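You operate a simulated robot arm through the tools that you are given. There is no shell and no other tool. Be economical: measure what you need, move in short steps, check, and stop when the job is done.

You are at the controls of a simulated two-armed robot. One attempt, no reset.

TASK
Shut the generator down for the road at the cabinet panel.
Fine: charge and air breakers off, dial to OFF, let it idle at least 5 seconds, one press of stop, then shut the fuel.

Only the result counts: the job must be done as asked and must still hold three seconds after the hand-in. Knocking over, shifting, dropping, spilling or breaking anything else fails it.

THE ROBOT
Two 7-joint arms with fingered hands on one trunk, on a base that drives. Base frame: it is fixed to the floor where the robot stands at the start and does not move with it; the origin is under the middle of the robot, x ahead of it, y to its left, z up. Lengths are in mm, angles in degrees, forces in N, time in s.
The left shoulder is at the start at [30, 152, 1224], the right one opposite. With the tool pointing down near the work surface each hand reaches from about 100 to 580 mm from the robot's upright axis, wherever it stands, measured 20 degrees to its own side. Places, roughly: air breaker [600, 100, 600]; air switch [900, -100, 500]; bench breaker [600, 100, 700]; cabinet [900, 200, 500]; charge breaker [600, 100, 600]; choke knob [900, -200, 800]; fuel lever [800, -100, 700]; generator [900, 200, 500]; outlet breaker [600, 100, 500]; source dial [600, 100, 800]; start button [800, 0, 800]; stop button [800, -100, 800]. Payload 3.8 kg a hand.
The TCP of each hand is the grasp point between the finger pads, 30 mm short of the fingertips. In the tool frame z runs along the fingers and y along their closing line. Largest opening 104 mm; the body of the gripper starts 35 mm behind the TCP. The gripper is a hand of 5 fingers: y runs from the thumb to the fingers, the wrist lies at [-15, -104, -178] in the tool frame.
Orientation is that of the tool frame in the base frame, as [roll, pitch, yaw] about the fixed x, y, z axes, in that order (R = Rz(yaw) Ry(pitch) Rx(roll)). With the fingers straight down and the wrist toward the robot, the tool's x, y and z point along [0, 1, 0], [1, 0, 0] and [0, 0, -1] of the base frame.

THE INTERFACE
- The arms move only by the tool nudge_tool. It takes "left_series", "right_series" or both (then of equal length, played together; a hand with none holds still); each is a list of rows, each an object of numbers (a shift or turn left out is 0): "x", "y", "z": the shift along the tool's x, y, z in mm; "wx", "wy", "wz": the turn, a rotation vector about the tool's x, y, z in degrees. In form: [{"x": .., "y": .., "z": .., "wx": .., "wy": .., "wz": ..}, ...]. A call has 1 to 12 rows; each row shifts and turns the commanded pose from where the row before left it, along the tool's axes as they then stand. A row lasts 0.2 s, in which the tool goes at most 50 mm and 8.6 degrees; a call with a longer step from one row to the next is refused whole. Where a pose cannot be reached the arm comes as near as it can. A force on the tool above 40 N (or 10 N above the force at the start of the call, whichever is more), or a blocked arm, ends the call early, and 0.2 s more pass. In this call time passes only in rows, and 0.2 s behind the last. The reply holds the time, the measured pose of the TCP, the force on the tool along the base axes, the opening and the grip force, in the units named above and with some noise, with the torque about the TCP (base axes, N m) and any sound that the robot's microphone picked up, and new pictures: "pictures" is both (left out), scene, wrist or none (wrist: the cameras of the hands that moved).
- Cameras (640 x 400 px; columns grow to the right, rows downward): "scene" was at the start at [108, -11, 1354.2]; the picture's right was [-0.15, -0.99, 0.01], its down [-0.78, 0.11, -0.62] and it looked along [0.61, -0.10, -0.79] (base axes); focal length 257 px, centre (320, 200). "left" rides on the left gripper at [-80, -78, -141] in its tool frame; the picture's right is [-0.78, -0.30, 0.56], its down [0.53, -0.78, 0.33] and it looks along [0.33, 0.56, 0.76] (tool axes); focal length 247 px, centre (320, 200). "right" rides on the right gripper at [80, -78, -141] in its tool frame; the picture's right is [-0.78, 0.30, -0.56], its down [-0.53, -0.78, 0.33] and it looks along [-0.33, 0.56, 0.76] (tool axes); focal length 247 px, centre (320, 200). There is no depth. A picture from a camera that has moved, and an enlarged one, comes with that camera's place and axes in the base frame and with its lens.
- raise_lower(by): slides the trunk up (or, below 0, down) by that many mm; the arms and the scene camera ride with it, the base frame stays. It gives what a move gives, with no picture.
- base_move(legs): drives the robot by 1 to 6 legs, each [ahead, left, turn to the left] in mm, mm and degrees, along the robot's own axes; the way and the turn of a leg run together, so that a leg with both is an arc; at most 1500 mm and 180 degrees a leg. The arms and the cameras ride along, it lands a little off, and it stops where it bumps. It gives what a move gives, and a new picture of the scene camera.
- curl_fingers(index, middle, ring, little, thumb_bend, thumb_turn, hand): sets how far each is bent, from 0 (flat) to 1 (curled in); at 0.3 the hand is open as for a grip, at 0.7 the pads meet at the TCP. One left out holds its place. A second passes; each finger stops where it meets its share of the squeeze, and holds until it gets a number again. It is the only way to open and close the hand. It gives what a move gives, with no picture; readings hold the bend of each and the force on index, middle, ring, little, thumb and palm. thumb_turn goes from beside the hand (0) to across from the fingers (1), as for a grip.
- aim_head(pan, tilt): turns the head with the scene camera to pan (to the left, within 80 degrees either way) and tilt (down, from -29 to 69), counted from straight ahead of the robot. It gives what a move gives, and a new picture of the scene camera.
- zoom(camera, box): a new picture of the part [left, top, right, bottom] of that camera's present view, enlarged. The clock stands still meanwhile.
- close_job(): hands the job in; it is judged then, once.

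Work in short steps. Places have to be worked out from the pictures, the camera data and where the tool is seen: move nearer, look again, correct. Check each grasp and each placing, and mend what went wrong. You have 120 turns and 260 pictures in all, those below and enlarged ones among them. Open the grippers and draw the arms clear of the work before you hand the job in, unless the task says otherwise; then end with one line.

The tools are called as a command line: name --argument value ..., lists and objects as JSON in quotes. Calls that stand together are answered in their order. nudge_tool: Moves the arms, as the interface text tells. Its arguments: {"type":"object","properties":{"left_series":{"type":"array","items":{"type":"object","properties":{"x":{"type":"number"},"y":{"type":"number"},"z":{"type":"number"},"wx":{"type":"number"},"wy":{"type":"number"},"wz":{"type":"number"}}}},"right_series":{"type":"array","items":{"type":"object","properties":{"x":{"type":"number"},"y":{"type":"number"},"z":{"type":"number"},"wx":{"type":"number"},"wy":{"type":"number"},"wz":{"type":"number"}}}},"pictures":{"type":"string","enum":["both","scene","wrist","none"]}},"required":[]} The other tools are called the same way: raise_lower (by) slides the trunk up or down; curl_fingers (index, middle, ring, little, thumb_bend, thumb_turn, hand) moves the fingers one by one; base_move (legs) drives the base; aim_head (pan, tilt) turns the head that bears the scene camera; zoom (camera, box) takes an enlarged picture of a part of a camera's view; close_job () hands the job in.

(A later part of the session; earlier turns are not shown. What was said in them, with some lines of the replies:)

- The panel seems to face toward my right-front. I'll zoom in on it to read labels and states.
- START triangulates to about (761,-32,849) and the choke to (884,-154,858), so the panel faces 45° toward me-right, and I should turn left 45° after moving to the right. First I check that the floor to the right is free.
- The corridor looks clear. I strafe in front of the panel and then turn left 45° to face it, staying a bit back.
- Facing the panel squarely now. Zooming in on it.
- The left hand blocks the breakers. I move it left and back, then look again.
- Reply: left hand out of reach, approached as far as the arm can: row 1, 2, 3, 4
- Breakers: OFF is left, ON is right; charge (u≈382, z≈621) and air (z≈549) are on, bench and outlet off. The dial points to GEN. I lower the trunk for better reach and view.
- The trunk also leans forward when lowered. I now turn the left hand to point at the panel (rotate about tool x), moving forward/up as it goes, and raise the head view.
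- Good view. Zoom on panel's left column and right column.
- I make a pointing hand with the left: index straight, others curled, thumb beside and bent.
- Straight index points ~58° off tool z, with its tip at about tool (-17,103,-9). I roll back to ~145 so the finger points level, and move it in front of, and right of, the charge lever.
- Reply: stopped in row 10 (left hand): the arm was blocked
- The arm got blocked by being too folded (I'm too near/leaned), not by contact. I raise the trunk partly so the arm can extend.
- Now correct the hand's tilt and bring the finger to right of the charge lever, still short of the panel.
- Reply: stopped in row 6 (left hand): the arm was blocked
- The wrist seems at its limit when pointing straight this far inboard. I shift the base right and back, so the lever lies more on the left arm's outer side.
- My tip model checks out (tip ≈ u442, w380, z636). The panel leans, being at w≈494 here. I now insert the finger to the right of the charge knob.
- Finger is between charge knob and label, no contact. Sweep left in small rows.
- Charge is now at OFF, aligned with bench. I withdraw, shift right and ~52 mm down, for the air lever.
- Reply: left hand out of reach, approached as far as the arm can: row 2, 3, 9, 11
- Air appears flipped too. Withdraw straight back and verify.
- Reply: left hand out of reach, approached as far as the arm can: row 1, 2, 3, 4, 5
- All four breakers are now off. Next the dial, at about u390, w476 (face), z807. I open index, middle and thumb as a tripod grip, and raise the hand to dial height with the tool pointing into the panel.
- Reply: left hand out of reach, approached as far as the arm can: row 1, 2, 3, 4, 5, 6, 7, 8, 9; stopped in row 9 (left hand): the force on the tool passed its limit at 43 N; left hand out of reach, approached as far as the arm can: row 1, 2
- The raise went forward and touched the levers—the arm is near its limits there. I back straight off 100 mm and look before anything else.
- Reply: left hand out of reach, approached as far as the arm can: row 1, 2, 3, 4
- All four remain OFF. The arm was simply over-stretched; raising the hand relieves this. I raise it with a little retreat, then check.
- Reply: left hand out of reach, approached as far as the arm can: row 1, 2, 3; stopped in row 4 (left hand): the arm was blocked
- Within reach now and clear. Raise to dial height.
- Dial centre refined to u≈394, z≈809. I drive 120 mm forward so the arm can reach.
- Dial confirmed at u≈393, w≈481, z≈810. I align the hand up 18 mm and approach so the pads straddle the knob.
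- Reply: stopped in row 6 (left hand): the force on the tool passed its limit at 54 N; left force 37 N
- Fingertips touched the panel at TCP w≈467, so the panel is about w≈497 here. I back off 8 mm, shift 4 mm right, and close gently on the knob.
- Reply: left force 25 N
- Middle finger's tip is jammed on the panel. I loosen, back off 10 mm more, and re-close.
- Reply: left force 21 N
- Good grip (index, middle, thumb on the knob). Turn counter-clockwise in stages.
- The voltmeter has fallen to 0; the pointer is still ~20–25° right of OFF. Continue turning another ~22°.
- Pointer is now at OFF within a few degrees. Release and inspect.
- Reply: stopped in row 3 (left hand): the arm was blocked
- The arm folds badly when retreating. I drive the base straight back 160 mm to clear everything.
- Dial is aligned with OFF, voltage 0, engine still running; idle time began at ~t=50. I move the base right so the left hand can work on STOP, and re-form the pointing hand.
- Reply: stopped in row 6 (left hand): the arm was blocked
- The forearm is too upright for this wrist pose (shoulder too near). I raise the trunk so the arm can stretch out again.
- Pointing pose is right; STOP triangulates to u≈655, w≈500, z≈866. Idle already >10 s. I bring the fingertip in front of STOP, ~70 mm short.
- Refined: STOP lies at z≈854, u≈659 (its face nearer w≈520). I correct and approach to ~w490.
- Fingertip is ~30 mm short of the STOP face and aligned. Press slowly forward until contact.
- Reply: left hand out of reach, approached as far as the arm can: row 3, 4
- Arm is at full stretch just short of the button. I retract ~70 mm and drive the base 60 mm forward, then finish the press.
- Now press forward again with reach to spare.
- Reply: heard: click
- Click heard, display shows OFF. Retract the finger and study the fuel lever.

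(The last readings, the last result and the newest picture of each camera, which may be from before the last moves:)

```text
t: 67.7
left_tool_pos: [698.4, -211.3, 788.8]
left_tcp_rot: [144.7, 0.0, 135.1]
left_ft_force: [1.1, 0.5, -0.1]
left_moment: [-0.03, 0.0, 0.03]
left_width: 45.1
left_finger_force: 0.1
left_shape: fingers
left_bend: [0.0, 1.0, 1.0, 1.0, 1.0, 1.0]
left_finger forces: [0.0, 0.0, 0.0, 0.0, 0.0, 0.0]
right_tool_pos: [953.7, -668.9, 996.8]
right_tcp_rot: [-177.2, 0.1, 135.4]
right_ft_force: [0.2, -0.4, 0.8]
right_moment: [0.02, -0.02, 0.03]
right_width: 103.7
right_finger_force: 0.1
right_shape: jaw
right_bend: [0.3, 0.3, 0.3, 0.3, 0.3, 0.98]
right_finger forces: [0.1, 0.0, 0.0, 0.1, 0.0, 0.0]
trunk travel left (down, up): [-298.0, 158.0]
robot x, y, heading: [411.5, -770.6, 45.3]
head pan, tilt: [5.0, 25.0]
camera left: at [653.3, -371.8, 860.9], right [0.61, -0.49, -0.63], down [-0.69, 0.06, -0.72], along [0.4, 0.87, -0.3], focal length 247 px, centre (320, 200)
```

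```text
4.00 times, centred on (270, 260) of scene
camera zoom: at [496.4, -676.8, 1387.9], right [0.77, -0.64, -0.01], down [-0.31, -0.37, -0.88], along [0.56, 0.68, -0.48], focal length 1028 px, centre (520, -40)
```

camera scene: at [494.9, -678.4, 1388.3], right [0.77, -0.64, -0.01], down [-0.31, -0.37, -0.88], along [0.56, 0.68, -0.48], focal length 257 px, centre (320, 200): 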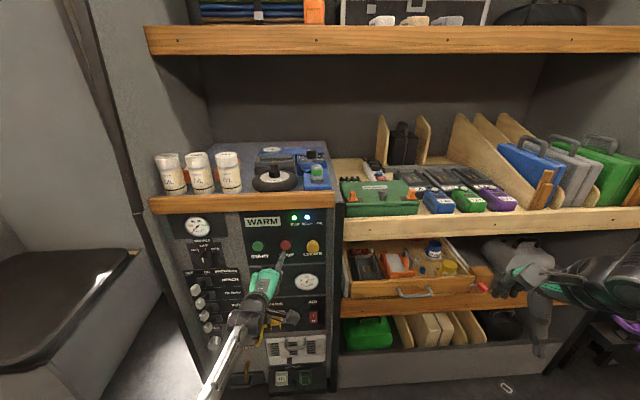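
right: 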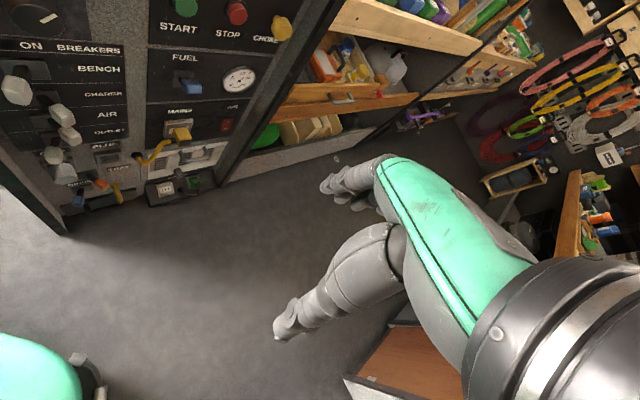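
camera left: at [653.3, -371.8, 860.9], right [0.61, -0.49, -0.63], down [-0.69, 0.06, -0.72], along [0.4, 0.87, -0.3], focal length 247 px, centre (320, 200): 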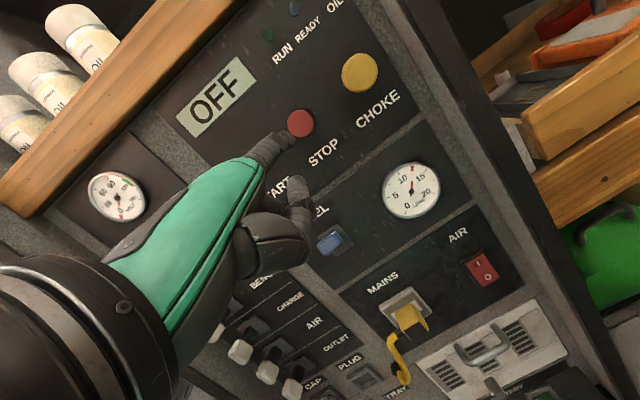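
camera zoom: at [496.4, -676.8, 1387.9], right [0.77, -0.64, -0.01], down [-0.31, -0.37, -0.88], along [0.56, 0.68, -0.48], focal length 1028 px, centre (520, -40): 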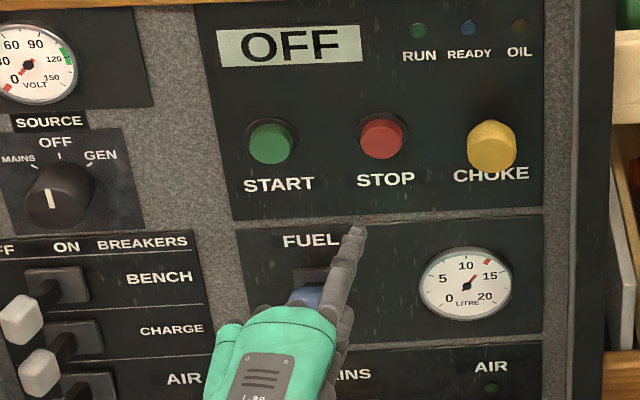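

Engine is off. The fuel lever's handle is tilted up (open) at about u595, w470, z714; pushing it down should shut it. I lower the trunk 80 mm for reach.

raise_lower --by -80

nudge_tool --left_series '[{"x": 33}, {"x": 33}]'

zoom --camera "scene" --box '[190, 210, 350, 310]'

```text
t: 68.9
left_tool_pos: [699.3, -212.7, 706.8]
left_tcp_rot: [144.9, 0.1, 135.1]
left_ft_force: [-0.3, 0.3, 0.3]
left_moment: [0.02, -0.05, 0.02]
left_width: 45.2
left_finger_force: 0.1
left_shape: fingers
left_bend: [0.0, 1.0, 1.0, 1.0, 1.0, 1.0]
left_finger forces: [0.1, 0.0, 0.0, 0.1, 0.0, 0.0]
right_tool_pos: [953.7, -668.8, 916.1]
right_tcp_rot: [-177.3, 0.0, 135.4]
right_ft_force: [-0.6, 0.0, 0.7]
right_moment: [-0.02, 0.0, 0.0]
right_width: 103.7
right_finger_force: 0.0
right_shape: jaw
right_bend: [0.3, 0.3, 0.3, 0.3, 0.3, 0.98]
right_finger forces: [0.0, 0.1, 0.0, 0.0, 0.0, 0.0]
trunk travel left (down, up): [-218.0, 238.0]
robot x, y, heading: [413.8, -768.0, 45.2]
head pan, tilt: [5.0, 25.0]
```

```text
t: 69.5
left_tool_pos: [651.5, -164.9, 705.5]
left_tcp_rot: [144.8, 0.0, 135.1]
left_ft_force: [-1.0, 0.6, -0.5]
left_moment: [-0.01, 0.0, 0.0]
left_width: 45.5
left_finger_force: 0.1
left_shape: fingers
left_bend: [0.0, 1.0, 1.0, 1.0, 1.0, 1.0]
left_finger forces: [0.1, 0.1, 0.0, 0.1, 0.0, 0.0]
right_tool_pos: [953.3, -669.3, 916.6]
right_tcp_rot: [-177.2, 0.1, 135.2]
right_ft_force: [0.2, -0.2, -0.1]
right_moment: [0.04, -0.01, 0.0]
right_width: 103.8
right_finger_force: 0.1
right_shape: jaw
right_bend: [0.3, 0.3, 0.3, 0.3, 0.3, 0.98]
right_finger forces: [0.0, 0.0, 0.0, 0.0, 0.1, 0.1]
trunk travel left (down, up): [-218.0, 238.0]
robot x, y, heading: [415.0, -766.8, 45.4]
head pan, tilt: [5.0, 25.0]
camera scene: at [521.9, -649.8, 1294.7], right [0.77, -0.64, -0.01], down [-0.36, -0.42, -0.83], along [0.53, 0.65, -0.55], focal length 257 px, centre (320, 200)
camera left: at [605.1, -324.5, 777.6], right [0.61, -0.49, -0.62], down [-0.69, 0.06, -0.72], along [0.4, 0.87, -0.3], focal length 247 px, centre (320, 200)
```

scene: 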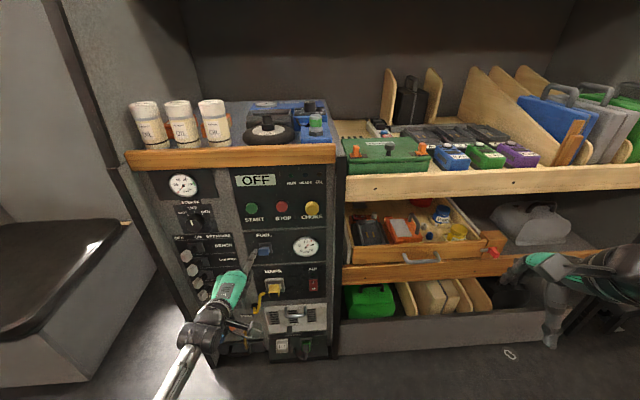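
left: 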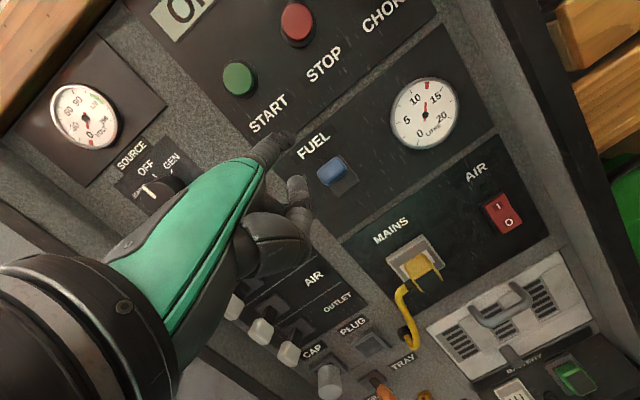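

```text
4.00 times, centred on (270, 260) of scene
camera zoom: at [521.9, -649.8, 1294.7], right [0.77, -0.64, -0.01], down [-0.36, -0.42, -0.83], along [0.53, 0.65, -0.55], focal length 1028 px, centre (520, -40)
```

zoom: 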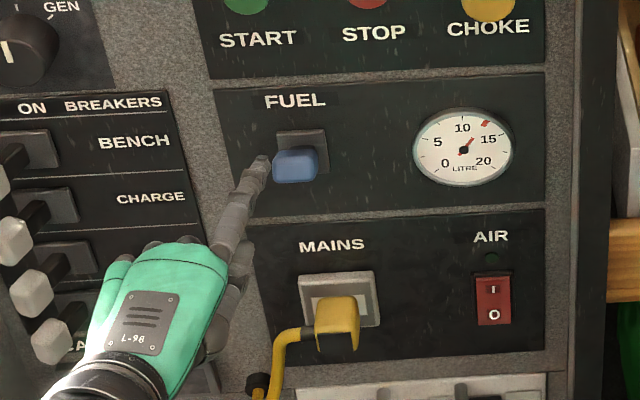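

Handle confirmed tilted up at u≈595, w≈478, z≈709; my tip is at u594, w423, z772. I slide the finger forward above the handle.

nudge_tool --left_series '[{"y": 15.5, "z": 11}, {"y": 15.5, "z": 11}, {"y": 15.5, "z": 11}, {"y": 13, "z": 9}]'

zoom --camera "scene" --box '[190, 210, 350, 310]'

```text
t: 70.5
left_tool_pos: [702.9, -115.4, 705.2]
left_tcp_rot: [144.8, 0.0, 135.1]
left_ft_force: [0.1, -0.1, -0.8]
left_moment: [0.02, -0.03, 0.01]
left_width: 45.2
left_finger_force: 0.1
left_shape: fingers
left_bend: [0.0, 1.0, 1.0, 1.0, 1.0, 1.0]
left_finger forces: [0.0, 0.0, 0.0, 0.0, 0.0, 0.1]
right_tool_pos: [953.9, -669.2, 915.4]
right_tcp_rot: [-177.1, 0.0, 135.3]
right_ft_force: [-0.1, 0.0, 0.2]
right_moment: [0.01, -0.01, 0.0]
right_width: 103.8
right_finger_force: 0.0
right_shape: jaw
right_bend: [0.3, 0.3, 0.3, 0.3, 0.3, 0.98]
right_finger forces: [0.0, 0.0, 0.0, 0.0, 0.1, 0.1]
trunk travel left (down, up): [-218.0, 238.0]
robot x, y, heading: [413.5, -771.7, 45.4]
head pan, tilt: [5.0, 25.0]
camera scene: at [522.9, -649.9, 1294.6], right [0.77, -0.64, -0.01], down [-0.36, -0.42, -0.83], along [0.53, 0.65, -0.55], focal length 257 px, centre (320, 200)
camera left: at [657.9, -274.4, 778.2], right [0.6, -0.49, -0.63], down [-0.69, 0.06, -0.72], along [0.39, 0.87, -0.3], focal length 247 px, centre (320, 200)
```

scene: 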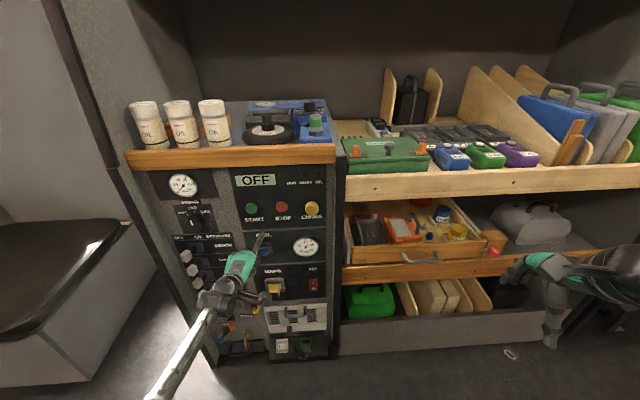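
left: 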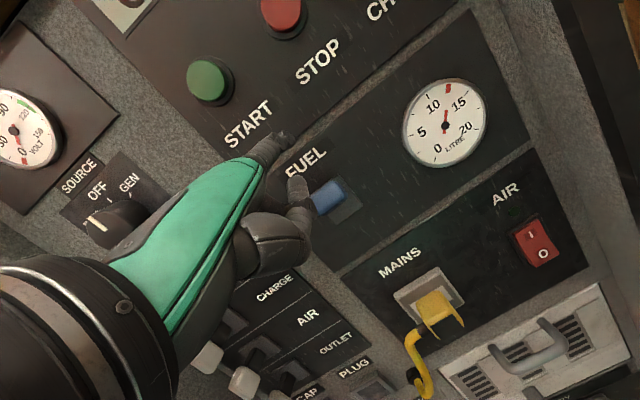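

```text
4.00 times, centred on (270, 260) of scene
camera zoom: at [522.9, -649.9, 1294.6], right [0.77, -0.64, -0.01], down [-0.36, -0.42, -0.83], along [0.53, 0.65, -0.55], focal length 1028 px, centre (520, -40)
```

zoom: 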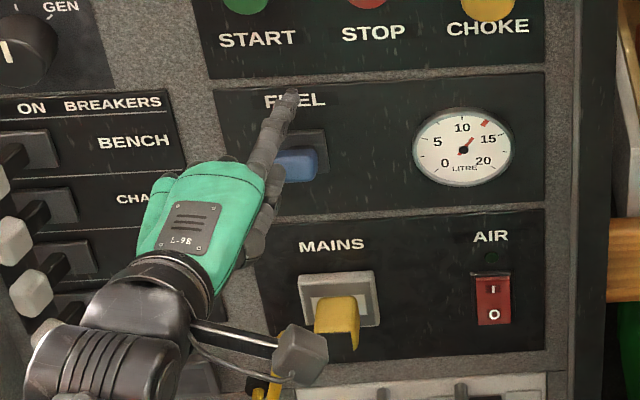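

Finger is over the handle; I shift 6 mm right and push down slowly.

nudge_tool --left_series '[{"x": -6, "y": -4.6, "z": 6.5}, {"y": -4.6, "z": 6.5}, {"y": -4.6, "z": 6.5}, {"y": -4.6, "z": 6.5}, {"y": -4.6, "z": 6.5}, {"y": -4.6, "z": 6.5}, {"y": -4.6, "z": 6.5}]'

zoom --camera "scene" --box '[190, 210, 350, 310]'

```text
t: 72.1
left_tool_pos: [708.3, -118.0, 651.9]
left_tcp_rot: [144.8, 0.1, 135.0]
left_ft_force: [-2.3, -2.1, 3.1]
left_moment: [0.21, -0.24, -0.06]
left_width: 47.0
left_finger_force: 1.6
left_shape: fingers
left_bend: [0.0, 1.0, 1.0, 1.0, 1.0, 1.0]
left_finger forces: [3.5, 0.0, 0.0, 0.0, 0.1, 0.0]
right_tool_pos: [954.2, -669.0, 918.2]
right_tcp_rot: [-177.2, 0.0, 135.3]
right_ft_force: [-0.3, -0.5, 0.1]
right_moment: [0.03, -0.02, 0.02]
right_width: 103.6
right_finger_force: 0.0
right_shape: jaw
right_bend: [0.3, 0.3, 0.3, 0.3, 0.3, 0.98]
right_finger forces: [0.1, 0.0, 0.1, 0.1, 0.1, 0.0]
trunk travel left (down, up): [-218.0, 238.0]
robot x, y, heading: [414.7, -766.8, 45.1]
head pan, tilt: [5.0, 25.0]
camera scene: at [521.9, -651.3, 1294.9], right [0.77, -0.64, -0.01], down [-0.36, -0.42, -0.83], along [0.53, 0.65, -0.55], focal length 257 px, centre (320, 200)
camera left: at [662.7, -278.2, 724.1], right [0.61, -0.49, -0.62], down [-0.69, 0.07, -0.72], along [0.4, 0.87, -0.3], focal length 247 px, centre (320, 200)
```

scene: 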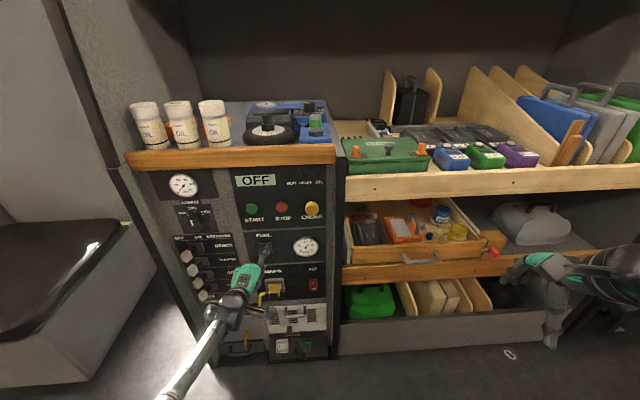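
left: 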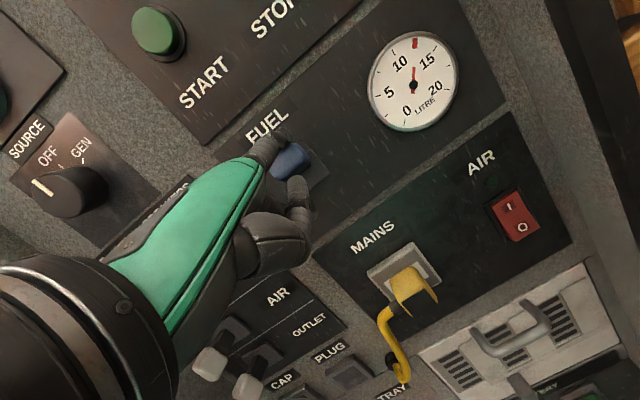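

```text
4.00 times, centred on (270, 260) of scene
camera zoom: at [521.9, -651.3, 1294.9], right [0.77, -0.64, -0.01], down [-0.36, -0.42, -0.83], along [0.53, 0.65, -0.55], focal length 1028 px, centre (520, -40)
```

zoom: 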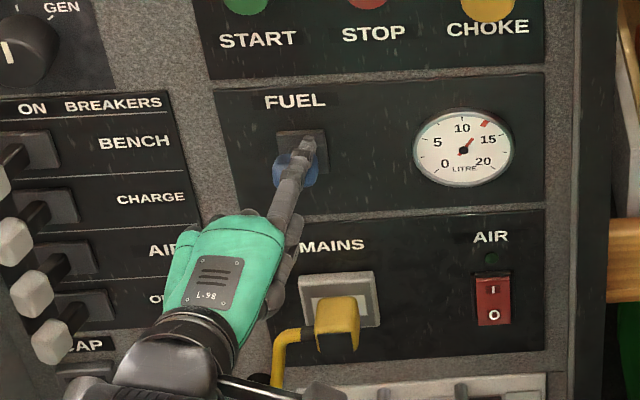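

Contact with handle. Continue pushing down ~40 mm, watching force.

nudge_tool --left_series '[{"y": -4.6, "z": 6.5}, {"y": -4.6, "z": 6.5}, {"y": -4.6, "z": 6.5}, {"y": -4.6, "z": 6.5}, {"y": -4.6, "z": 6.5}]'

zoom --camera "scene" --box '[190, 210, 350, 310]'

```text
t: 73.3
left_tool_pos: [709.6, -117.7, 612.6]
left_tcp_rot: [144.6, -0.1, 135.1]
left_ft_force: [-1.8, -0.7, 5.0]
left_moment: [0.27, -0.39, -0.02]
left_width: 48.9
left_finger_force: 2.7
left_shape: fingers
left_bend: [0.0, 1.0, 1.0, 1.0, 1.0, 1.0]
left_finger forces: [5.2, 0.1, 0.1, 0.0, 0.0, 0.1]
right_tool_pos: [954.0, -669.5, 916.0]
right_tcp_rot: [-177.2, 0.0, 135.5]
right_ft_force: [-0.1, -0.2, -0.6]
right_moment: [-0.06, -0.03, 0.02]
right_width: 104.0
right_finger_force: 0.1
right_shape: jaw
right_bend: [0.3, 0.3, 0.3, 0.3, 0.3, 0.98]
right_finger forces: [0.0, 0.0, 0.0, 0.1, 0.0, 0.0]
trunk travel left (down, up): [-218.0, 238.0]
robot x, y, heading: [417.9, -768.5, 45.4]
head pan, tilt: [5.0, 25.0]
camera scene: at [522.1, -651.3, 1294.9], right [0.77, -0.64, -0.01], down [-0.36, -0.42, -0.83], along [0.53, 0.65, -0.55], focal length 257 px, centre (320, 200)
camera left: at [663.5, -277.8, 684.0], right [0.61, -0.49, -0.62], down [-0.69, 0.07, -0.72], along [0.4, 0.87, -0.3], focal length 247 px, centre (320, 200)
```

scene: 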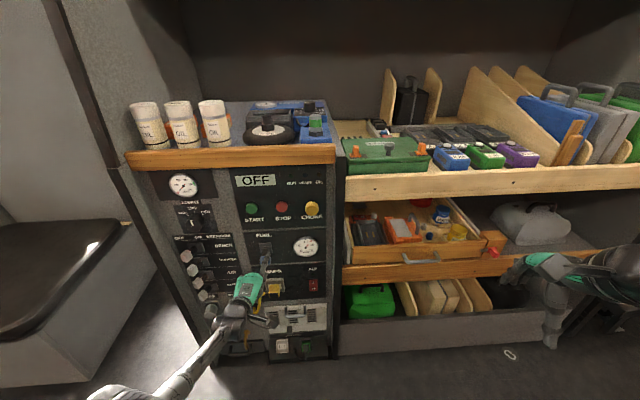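
left: 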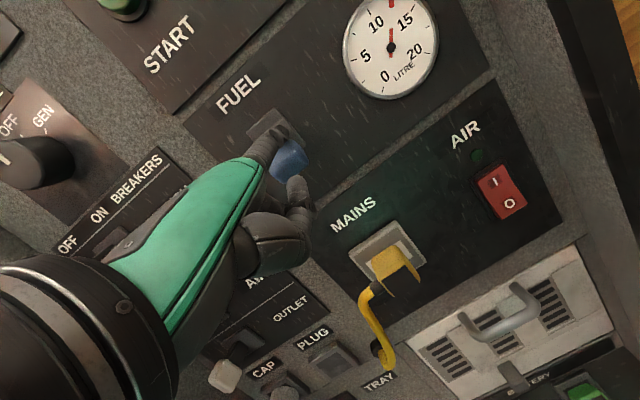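

```text
4.00 times, centred on (270, 260) of scene
camera zoom: at [522.1, -651.3, 1294.9], right [0.77, -0.64, -0.01], down [-0.36, -0.42, -0.83], along [0.53, 0.65, -0.55], focal length 1028 px, centre (520, -40)
```

zoom: 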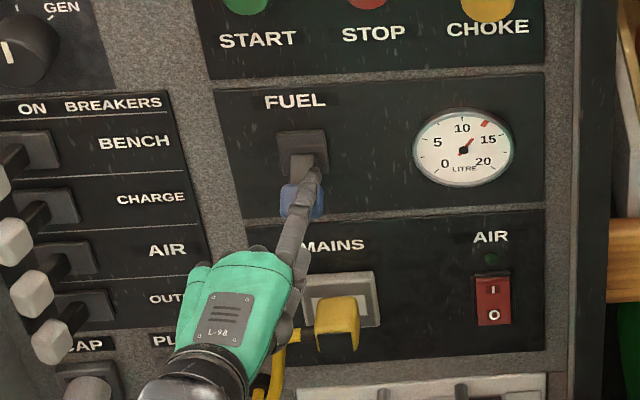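

Handle has swung down. I push a little further to be sure it reaches its stop, then back off and check.

nudge_tool --left_series '[{"y": -3.4, "z": 4.9}, {"y": -3.4, "z": 4.9}]' --pictures "wrist"

zoom --camera "scene" --box '[190, 210, 350, 310]'

```text
t: 73.9
left_tool_pos: [707.1, -119.5, 604.3]
left_tcp_rot: [144.6, 0.1, 135.0]
left_ft_force: [1.0, 1.1, 8.9]
left_moment: [0.36, -0.48, -0.03]
left_width: 52.4
left_finger_force: 3.9
left_shape: fingers
left_bend: [0.0, 1.0, 1.0, 1.0, 1.0, 1.0]
left_finger forces: [7.1, 0.0, 0.0, 0.0, 0.0, 0.0]
left hand out of reach, approached as far as the arm can: row 2
right_tool_pos: [954.0, -667.6, 916.7]
right_tcp_rot: [-177.2, 0.0, 135.3]
right_ft_force: [0.9, 0.6, 0.0]
right_moment: [0.02, 0.01, -0.03]
right_width: 103.9
right_finger_force: 0.1
right_shape: jaw
right_bend: [0.3, 0.3, 0.3, 0.3, 0.3, 0.98]
right_finger forces: [0.0, 0.1, 0.1, 0.1, 0.0, 0.0]
trunk travel left (down, up): [-218.0, 238.0]
robot x, y, heading: [412.6, -768.0, 45.2]
head pan, tilt: [5.0, 25.0]
camera left: at [660.7, -279.1, 676.1], right [0.61, -0.49, -0.62], down [-0.69, 0.07, -0.72], along [0.4, 0.87, -0.3], focal length 247 px, centre (320, 200)
```

left: 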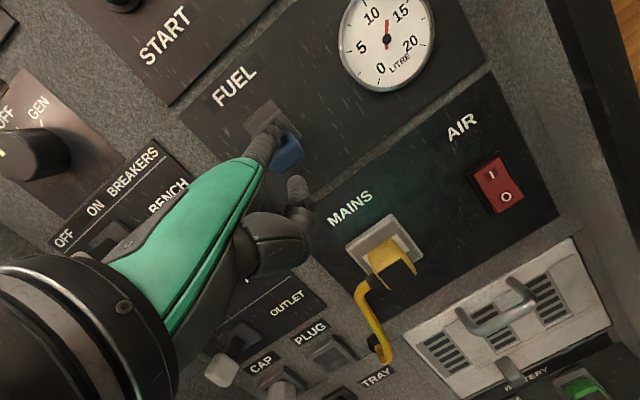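

```text
4.00 times, centred on (270, 260) of scene
camera zoom: at [522.1, -651.4, 1294.9], right [0.77, -0.64, -0.01], down [-0.36, -0.42, -0.83], along [0.53, 0.65, -0.55], focal length 1028 px, centre (520, -40)
```

zoom: 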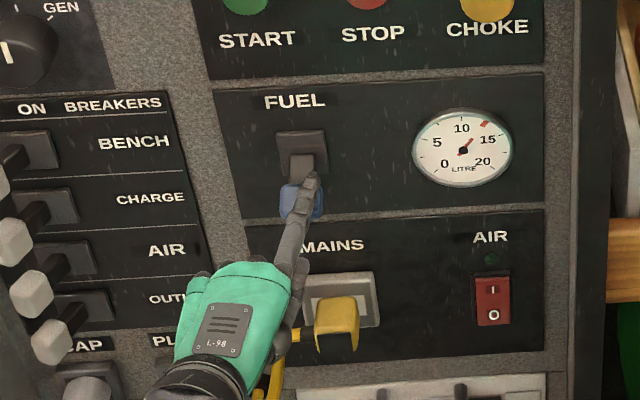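

The handle is at its lower stop. Lift slightly, retract, and check.

nudge_tool --left_series '[{"y": 5.7, "z": -8}, {"y": 5.7, "z": -8}, {"y": -16, "z": -11}, {"y": -16, "z": -11}, {"y": -16, "z": -11}]' --pictures "none"

base_move --legs '[[-150, 0, 0]]'

zoom --camera "scene" --box '[150, 170, 350, 295]'

zoom --camera "left" --box '[0, 0, 640, 400]'

```text
t: 75.1
left_tool_pos: [665.3, -160.3, 621.2]
left_tcp_rot: [144.8, 0.0, 135.2]
left_ft_force: [-0.2, 0.7, -0.3]
left_moment: [-0.01, -0.03, 0.01]
left_width: 45.5
left_finger_force: 0.0
left_shape: fingers
left_bend: [0.0, 1.0, 1.0, 1.0, 1.0, 1.0]
left_finger forces: [0.0, 0.1, 0.0, 0.0, 0.1, 0.0]
right_tool_pos: [953.8, -669.2, 916.7]
right_tcp_rot: [-177.2, 0.0, 135.3]
right_ft_force: [-0.8, 0.4, 0.3]
right_moment: [-0.03, 0.02, -0.01]
right_width: 103.5
right_finger_force: 0.1
right_shape: jaw
right_bend: [0.3, 0.3, 0.3, 0.3, 0.3, 0.98]
right_finger forces: [0.0, 0.0, 0.1, 0.1, 0.1, 0.0]
trunk travel left (down, up): [-218.0, 238.0]
robot x, y, heading: [414.3, -769.4, 45.3]
head pan, tilt: [5.0, 25.0]
```

```text
t: 76.6
left_tool_pos: [648.4, -222.2, 621.1]
left_tcp_rot: [145.3, -1.0, 131.3]
left_ft_force: [0.5, -0.7, 0.6]
left_moment: [0.0, 0.06, 0.03]
left_width: 45.1
left_finger_force: 0.0
left_shape: fingers
left_bend: [0.0, 1.0, 1.0, 1.0, 1.0, 1.0]
left_finger forces: [0.1, 0.0, 0.1, 0.0, 0.1, 0.0]
right_tool_pos: [906.5, -748.0, 904.9]
right_tcp_rot: [-176.6, -1.4, 131.4]
right_ft_force: [2.5, -0.5, -1.7]
right_moment: [0.02, 0.16, 0.04]
right_width: 103.8
right_finger_force: 0.0
right_shape: jaw
right_bend: [0.3, 0.3, 0.3, 0.3, 0.3, 0.97]
right_finger forces: [0.0, 0.1, 0.0, 0.1, 0.1, 0.0]
trunk travel left (down, up): [-218.0, 238.0]
robot x, y, heading: [344.9, -810.8, 41.5]
head pan, tilt: [5.0, 25.0]
stopped in leg 1: the robot was blocked; the commanded pose is now the measured one
camera scene: at [486.4, -701.9, 1291.7], right [0.73, -0.69, -0.03], down [-0.41, -0.39, -0.83], along [0.56, 0.61, -0.56], focal length 257 px, centre (320, 200)
```

scene: 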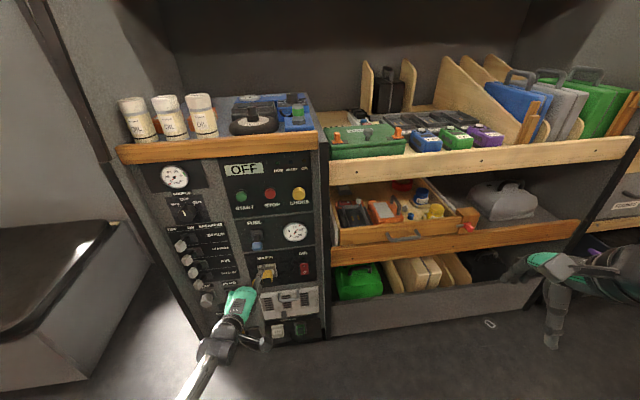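

```text
3.20 times, centred on (250, 232) of scene
camera zoom: at [486.4, -701.9, 1291.7], right [0.73, -0.69, -0.03], down [-0.41, -0.39, -0.83], along [0.56, 0.61, -0.56], focal length 822 px, centre (544, 96)
```

zoom: 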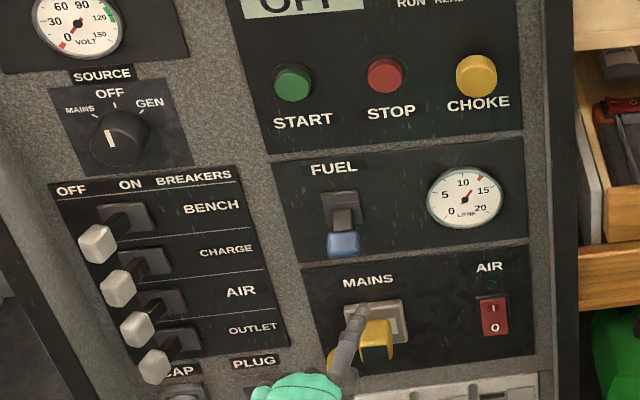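

```text
1.00 times, centred on (320, 200) of left (not enlarged: the box is as wide or as high as the picture)
camera zoom: at [593.4, -379.1, 692.3], right [0.56, -0.53, -0.64], down [-0.7, 0.12, -0.71], along [0.45, 0.84, -0.3], focal length 247 px, centre (320, 200)
```

zoom: 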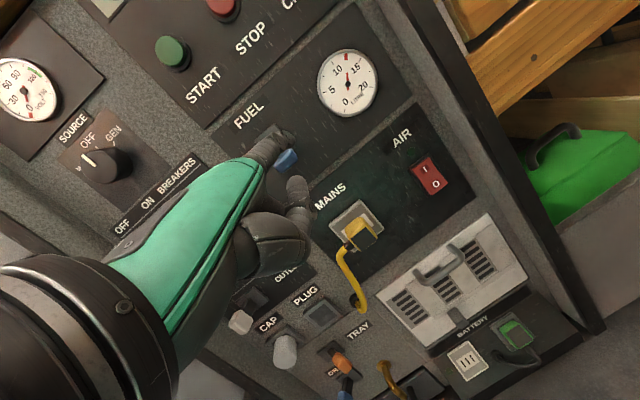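

All controls are right, but the base bumped something behind me. I move forward a little and look around to the right.

base_move --legs '[[30, 0, 0]]'

aim_head --pan -80 --tilt 25

aim_head --pan 80 --tilt 25

```text
t: 77.4
left_tool_pos: [653.2, -200.8, 627.0]
left_tcp_rot: [144.4, -0.1, 131.5]
left_ft_force: [0.2, 0.0, 0.3]
left_moment: [0.01, -0.03, 0.0]
left_width: 45.2
left_finger_force: 0.1
left_shape: fingers
left_bend: [0.0, 1.0, 1.0, 1.0, 1.0, 1.0]
left_finger forces: [0.0, 0.0, 0.0, 0.1, 0.0, 0.0]
right_tool_pos: [905.9, -727.0, 919.0]
right_tcp_rot: [-177.8, -0.5, 131.6]
right_ft_force: [0.5, -0.5, 0.2]
right_moment: [0.0, -0.01, 0.01]
right_width: 103.9
right_finger_force: 0.1
right_shape: jaw
right_bend: [0.3, 0.3, 0.3, 0.3, 0.3, 0.97]
right_finger forces: [0.0, 0.0, 0.1, 0.0, 0.1, 0.1]
trunk travel left (down, up): [-218.0, 238.0]
robot x, y, heading: [368.9, -791.5, 41.4]
head pan, tilt: [5.0, 25.0]
camera scene: at [476.6, -679.8, 1295.5], right [0.73, -0.69, -0.01], down [-0.39, -0.39, -0.84], along [0.57, 0.61, -0.55], focal length 257 px, centre (320, 200)
```

scene: 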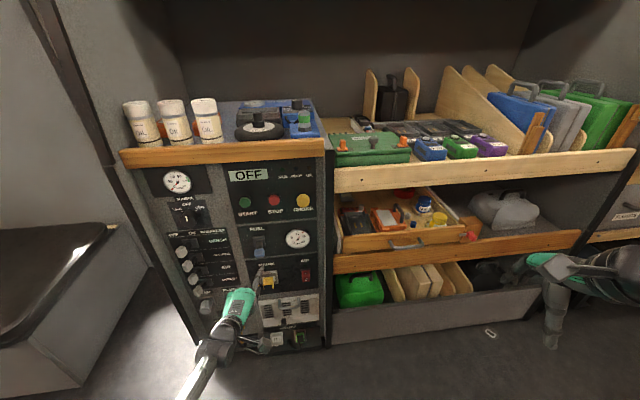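

```text
t: 79.0
left_tool_pos: [655.1, -199.0, 624.2]
left_tcp_rot: [144.6, -0.2, 131.3]
left_ft_force: [0.0, -0.1, 0.3]
left_moment: [0.03, 0.0, 0.03]
left_width: 45.3
left_finger_force: 0.1
left_shape: fingers
left_bend: [0.0, 1.0, 1.0, 1.0, 1.0, 1.0]
left_finger forces: [0.0, 0.0, 0.1, 0.0, 0.0, 0.0]
right_tool_pos: [908.3, -725.5, 917.0]
right_tcp_rot: [-177.5, -0.6, 131.6]
right_ft_force: [0.4, -1.1, 0.4]
right_moment: [0.0, 0.01, -0.01]
right_width: 104.2
right_finger_force: 0.1
right_shape: jaw
right_bend: [0.3, 0.3, 0.3, 0.3, 0.3, 0.97]
right_finger forces: [0.0, 0.0, 0.0, 0.1, 0.1, 0.0]
trunk travel left (down, up): [-218.0, 238.0]
robot x, y, heading: [365.0, -788.8, 41.5]
head pan, tilt: [-80.0, 25.0]
camera scene: at [490.2, -802.3, 1306.0], right [-0.61, -0.78, 0.15], down [-0.43, 0.17, -0.89], along [0.66, -0.61, -0.44], focal length 257 px, centre (320, 200)
```

scene: 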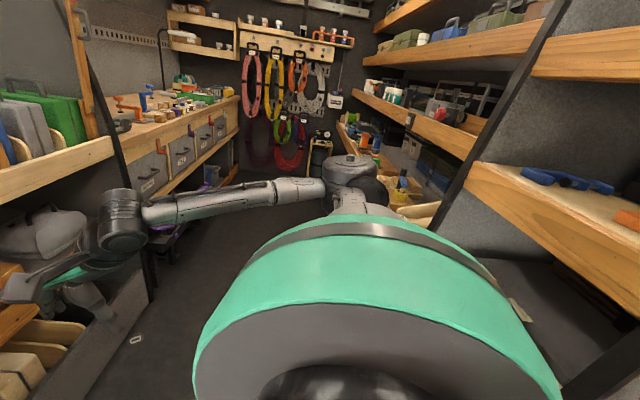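

```text
t: 81.5
left_tool_pos: [653.5, -200.5, 624.2]
left_tcp_rot: [144.6, -0.2, 131.3]
left_ft_force: [0.5, -1.2, 0.4]
left_moment: [0.01, 0.01, 0.01]
left_width: 45.1
left_finger_force: 0.0
left_shape: fingers
left_bend: [0.0, 1.0, 1.0, 1.0, 1.0, 1.0]
left_finger forces: [0.0, 0.0, 0.1, 0.0, 0.1, 0.1]
right_tool_pos: [908.8, -726.4, 916.7]
right_tcp_rot: [-177.6, -0.6, 131.6]
right_ft_force: [0.2, 0.1, 0.4]
right_moment: [0.0, 0.04, -0.02]
right_width: 104.0
right_finger_force: 0.1
right_shape: jaw
right_bend: [0.3, 0.3, 0.3, 0.3, 0.3, 0.97]
right_finger forces: [0.1, 0.0, 0.1, 0.0, 0.0, 0.1]
trunk travel left (down, up): [-218.0, 238.0]
robot x, y, heading: [366.4, -787.2, 41.4]
head pan, tilt: [80.0, 25.0]
camera scene: at [369.9, -666.5, 1306.0], right [0.84, 0.52, -0.15], down [0.12, -0.45, -0.89], along [-0.52, 0.73, -0.44], focal length 257 px, centre (320, 200)
```

scene: 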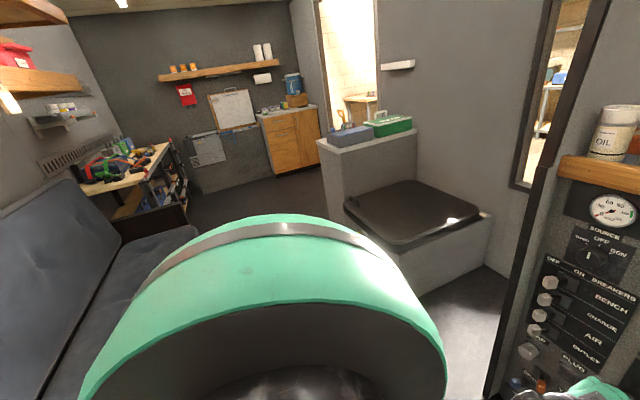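

The right elbow is close to the shelf opposite. I zoom there to see if anything was disturbed.

aim_head --pan -80 --tilt 25

zoom --camera "scene" --box '[300, 80, 540, 230]'

```text
t: 83.9
left_tool_pos: [652.4, -199.6, 624.7]
left_tcp_rot: [144.4, -0.2, 131.3]
left_ft_force: [0.9, -0.7, 0.9]
left_moment: [-0.01, -0.02, 0.03]
left_width: 45.1
left_finger_force: 0.1
left_shape: fingers
left_bend: [0.0, 1.0, 1.0, 1.0, 1.0, 1.0]
left_finger forces: [0.1, 0.0, 0.1, 0.0, 0.0, 0.1]
right_tool_pos: [909.8, -726.2, 917.2]
right_tcp_rot: [-177.5, -0.6, 131.6]
right_ft_force: [-0.2, -0.2, -0.3]
right_moment: [0.02, -0.01, -0.01]
right_width: 104.0
right_finger_force: 0.1
right_shape: jaw
right_bend: [0.3, 0.3, 0.3, 0.3, 0.3, 0.97]
right_finger forces: [0.0, 0.1, 0.0, 0.0, 0.1, 0.0]
trunk travel left (down, up): [-218.0, 238.0]
robot x, y, heading: [365.8, -790.9, 41.3]
head pan, tilt: [-80.0, 25.0]
camera scene: at [490.3, -802.3, 1306.0], right [-0.61, -0.78, 0.15], down [-0.43, 0.17, -0.89], along [0.66, -0.61, -0.44], focal length 257 px, centre (320, 200)
```

scene: 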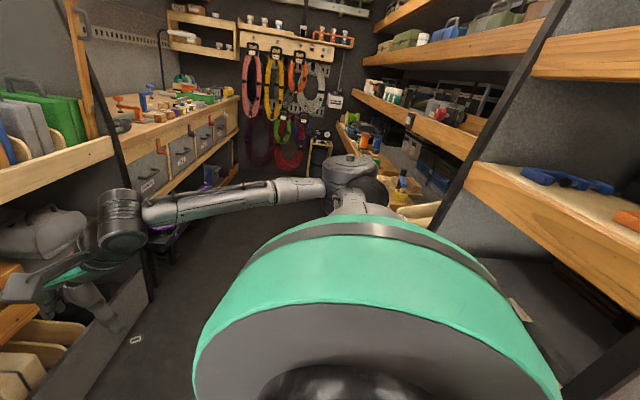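

```text
2.67 times, centred on (420, 155) of scene
camera zoom: at [490.3, -802.3, 1306.0], right [-0.61, -0.78, 0.15], down [-0.43, 0.17, -0.89], along [0.66, -0.61, -0.44], focal length 685 px, centre (53, 320)
```

zoom: 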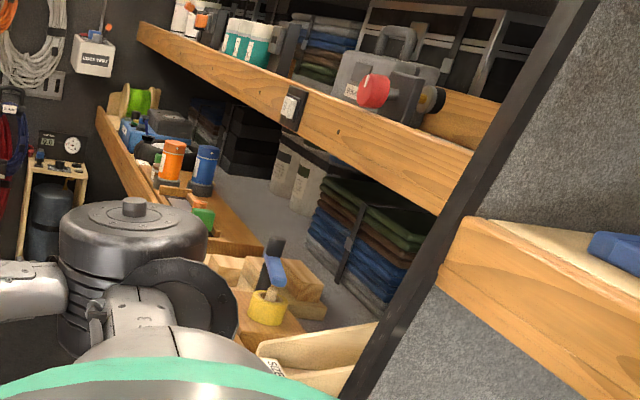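

Nothing looks disturbed there. I open the left hand and confirm final panel state.

curl_fingers --hand "left" --index 0.3 --middle 0.3 --ring 0.3 --little 0.3 --thumb_bend 0.3 --thumb_turn 1

aim_head --pan 5 --tilt 25

zoom --camera "scene" --box '[120, 150, 330, 310]'

```text
t: 84.9
left_tool_pos: [654.4, -199.7, 624.8]
left_tcp_rot: [144.6, -0.1, 131.4]
left_ft_force: [0.6, -1.0, -1.0]
left_moment: [0.01, 0.01, 0.0]
left_width: 102.9
left_finger_force: 0.2
left_shape: fingers
left_bend: [0.3, 0.3, 0.3, 0.3, 0.3, 0.98]
left_finger forces: [0.0, 0.1, 0.0, 0.0, 0.0, 0.0]
right_tool_pos: [907.8, -725.2, 917.4]
right_tcp_rot: [-177.6, -0.6, 131.5]
right_ft_force: [0.2, -0.4, 0.4]
right_moment: [0.01, 0.04, 0.03]
right_width: 104.2
right_finger_force: 0.1
right_shape: jaw
right_bend: [0.3, 0.3, 0.3, 0.3, 0.3, 0.97]
right_finger forces: [0.0, 0.0, 0.0, 0.0, 0.0, 0.0]
trunk travel left (down, up): [-218.0, 238.0]
robot x, y, heading: [362.2, -787.9, 41.7]
head pan, tilt: [-80.0, 25.0]
```

```text
t: 86.5
left_tool_pos: [653.6, -200.1, 625.4]
left_tcp_rot: [144.6, -0.3, 131.5]
left_ft_force: [-0.7, -1.1, 0.1]
left_moment: [-0.01, 0.04, -0.01]
left_width: 103.0
left_finger_force: 0.0
left_shape: fingers
left_bend: [0.3, 0.3, 0.3, 0.3, 0.3, 0.98]
left_finger forces: [0.0, 0.0, 0.1, 0.0, 0.0, 0.0]
right_tool_pos: [909.1, -724.7, 917.7]
right_tcp_rot: [-177.6, -0.5, 131.6]
right_ft_force: [0.1, -0.4, 0.2]
right_moment: [0.03, -0.02, 0.0]
right_width: 103.7
right_finger_force: 0.1
right_shape: jaw
right_bend: [0.3, 0.3, 0.3, 0.3, 0.3, 0.97]
right_finger forces: [0.0, 0.1, 0.0, 0.0, 0.0, 0.1]
trunk travel left (down, up): [-218.0, 238.0]
robot x, y, heading: [369.3, -789.8, 41.4]
head pan, tilt: [5.0, 25.0]
camera scene: at [480.9, -678.7, 1294.7], right [0.72, -0.69, -0.01], down [-0.39, -0.39, -0.83], along [0.57, 0.61, -0.55], focal length 257 px, centre (320, 200)
```

scene: 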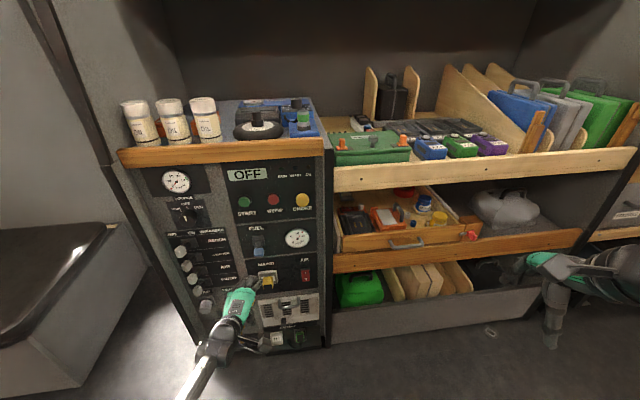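

```text
2.50 times, centred on (225, 230) of scene
camera zoom: at [480.9, -678.7, 1294.7], right [0.72, -0.69, -0.01], down [-0.39, -0.39, -0.83], along [0.57, 0.61, -0.55], focal length 642 px, centre (558, 125)
```

zoom: 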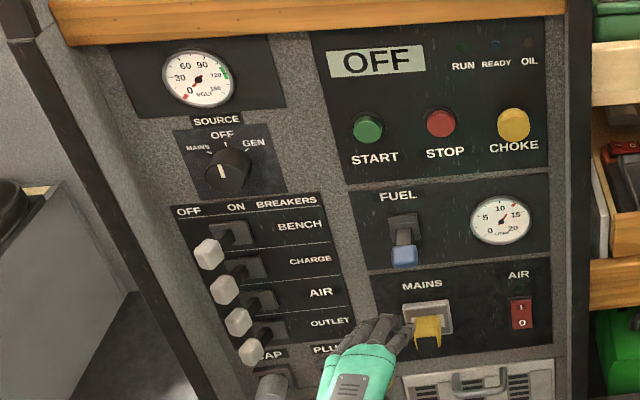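

All controls are as asked. I draw the left hand back a bit more before hand-in.

nudge_tool --left_series '[{"y": -20, "z": -14}, {"y": -20, "z": -14}, {"y": -20, "z": -14}]' --pictures "scene"

```text
t: 87.3
left_tool_pos: [600.9, -248.7, 624.0]
left_tcp_rot: [144.5, -0.3, 131.4]
left_ft_force: [-0.4, 0.1, 0.7]
left_moment: [-0.01, 0.01, 0.0]
left_width: 102.9
left_finger_force: 0.2
left_shape: fingers
left_bend: [0.3, 0.3, 0.3, 0.3, 0.3, 0.98]
left_finger forces: [0.1, 0.0, 0.0, 0.0, 0.1, 0.1]
right_tool_pos: [908.8, -725.6, 918.4]
right_tcp_rot: [-177.6, -0.6, 131.6]
right_ft_force: [-0.1, -0.1, 0.0]
right_moment: [-0.02, 0.02, -0.01]
right_width: 104.0
right_finger_force: 0.1
right_shape: jaw
right_bend: [0.3, 0.3, 0.3, 0.3, 0.3, 0.97]
right_finger forces: [0.0, 0.0, 0.0, 0.1, 0.1, 0.0]
trunk travel left (down, up): [-218.0, 238.0]
robot x, y, heading: [360.4, -790.6, 41.6]
head pan, tilt: [5.0, 25.0]
camera scene: at [480.4, -679.1, 1294.8], right [0.73, -0.69, -0.01], down [-0.39, -0.39, -0.83], along [0.57, 0.61, -0.55], focal length 257 px, centre (320, 200)
```

scene: 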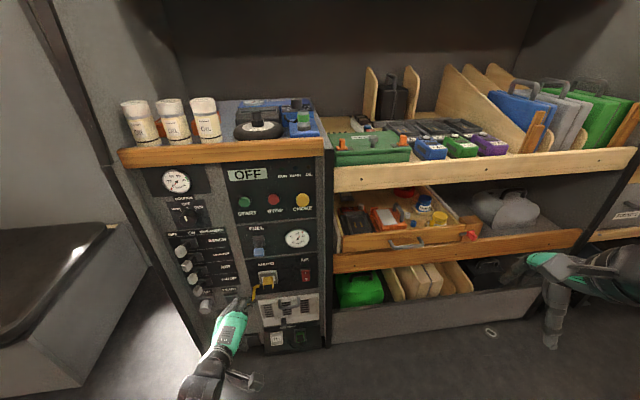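

The hand is clear and open, the display reads OFF, and the fuel lever is down. I hand the job in.

close_job

```text
The job is handed in.
```

The generator is shut down: charge and air breakers off, dial at OFF, about 16 s of idle, one press of stop (display reads OFF), then the fuel lever pushed down. I took down to be shut because the lever has no open/shut marking. While backing away the robot bumped something behind it, probably the right elbow on the opposite shelf; nothing there looked moved or knocked over.
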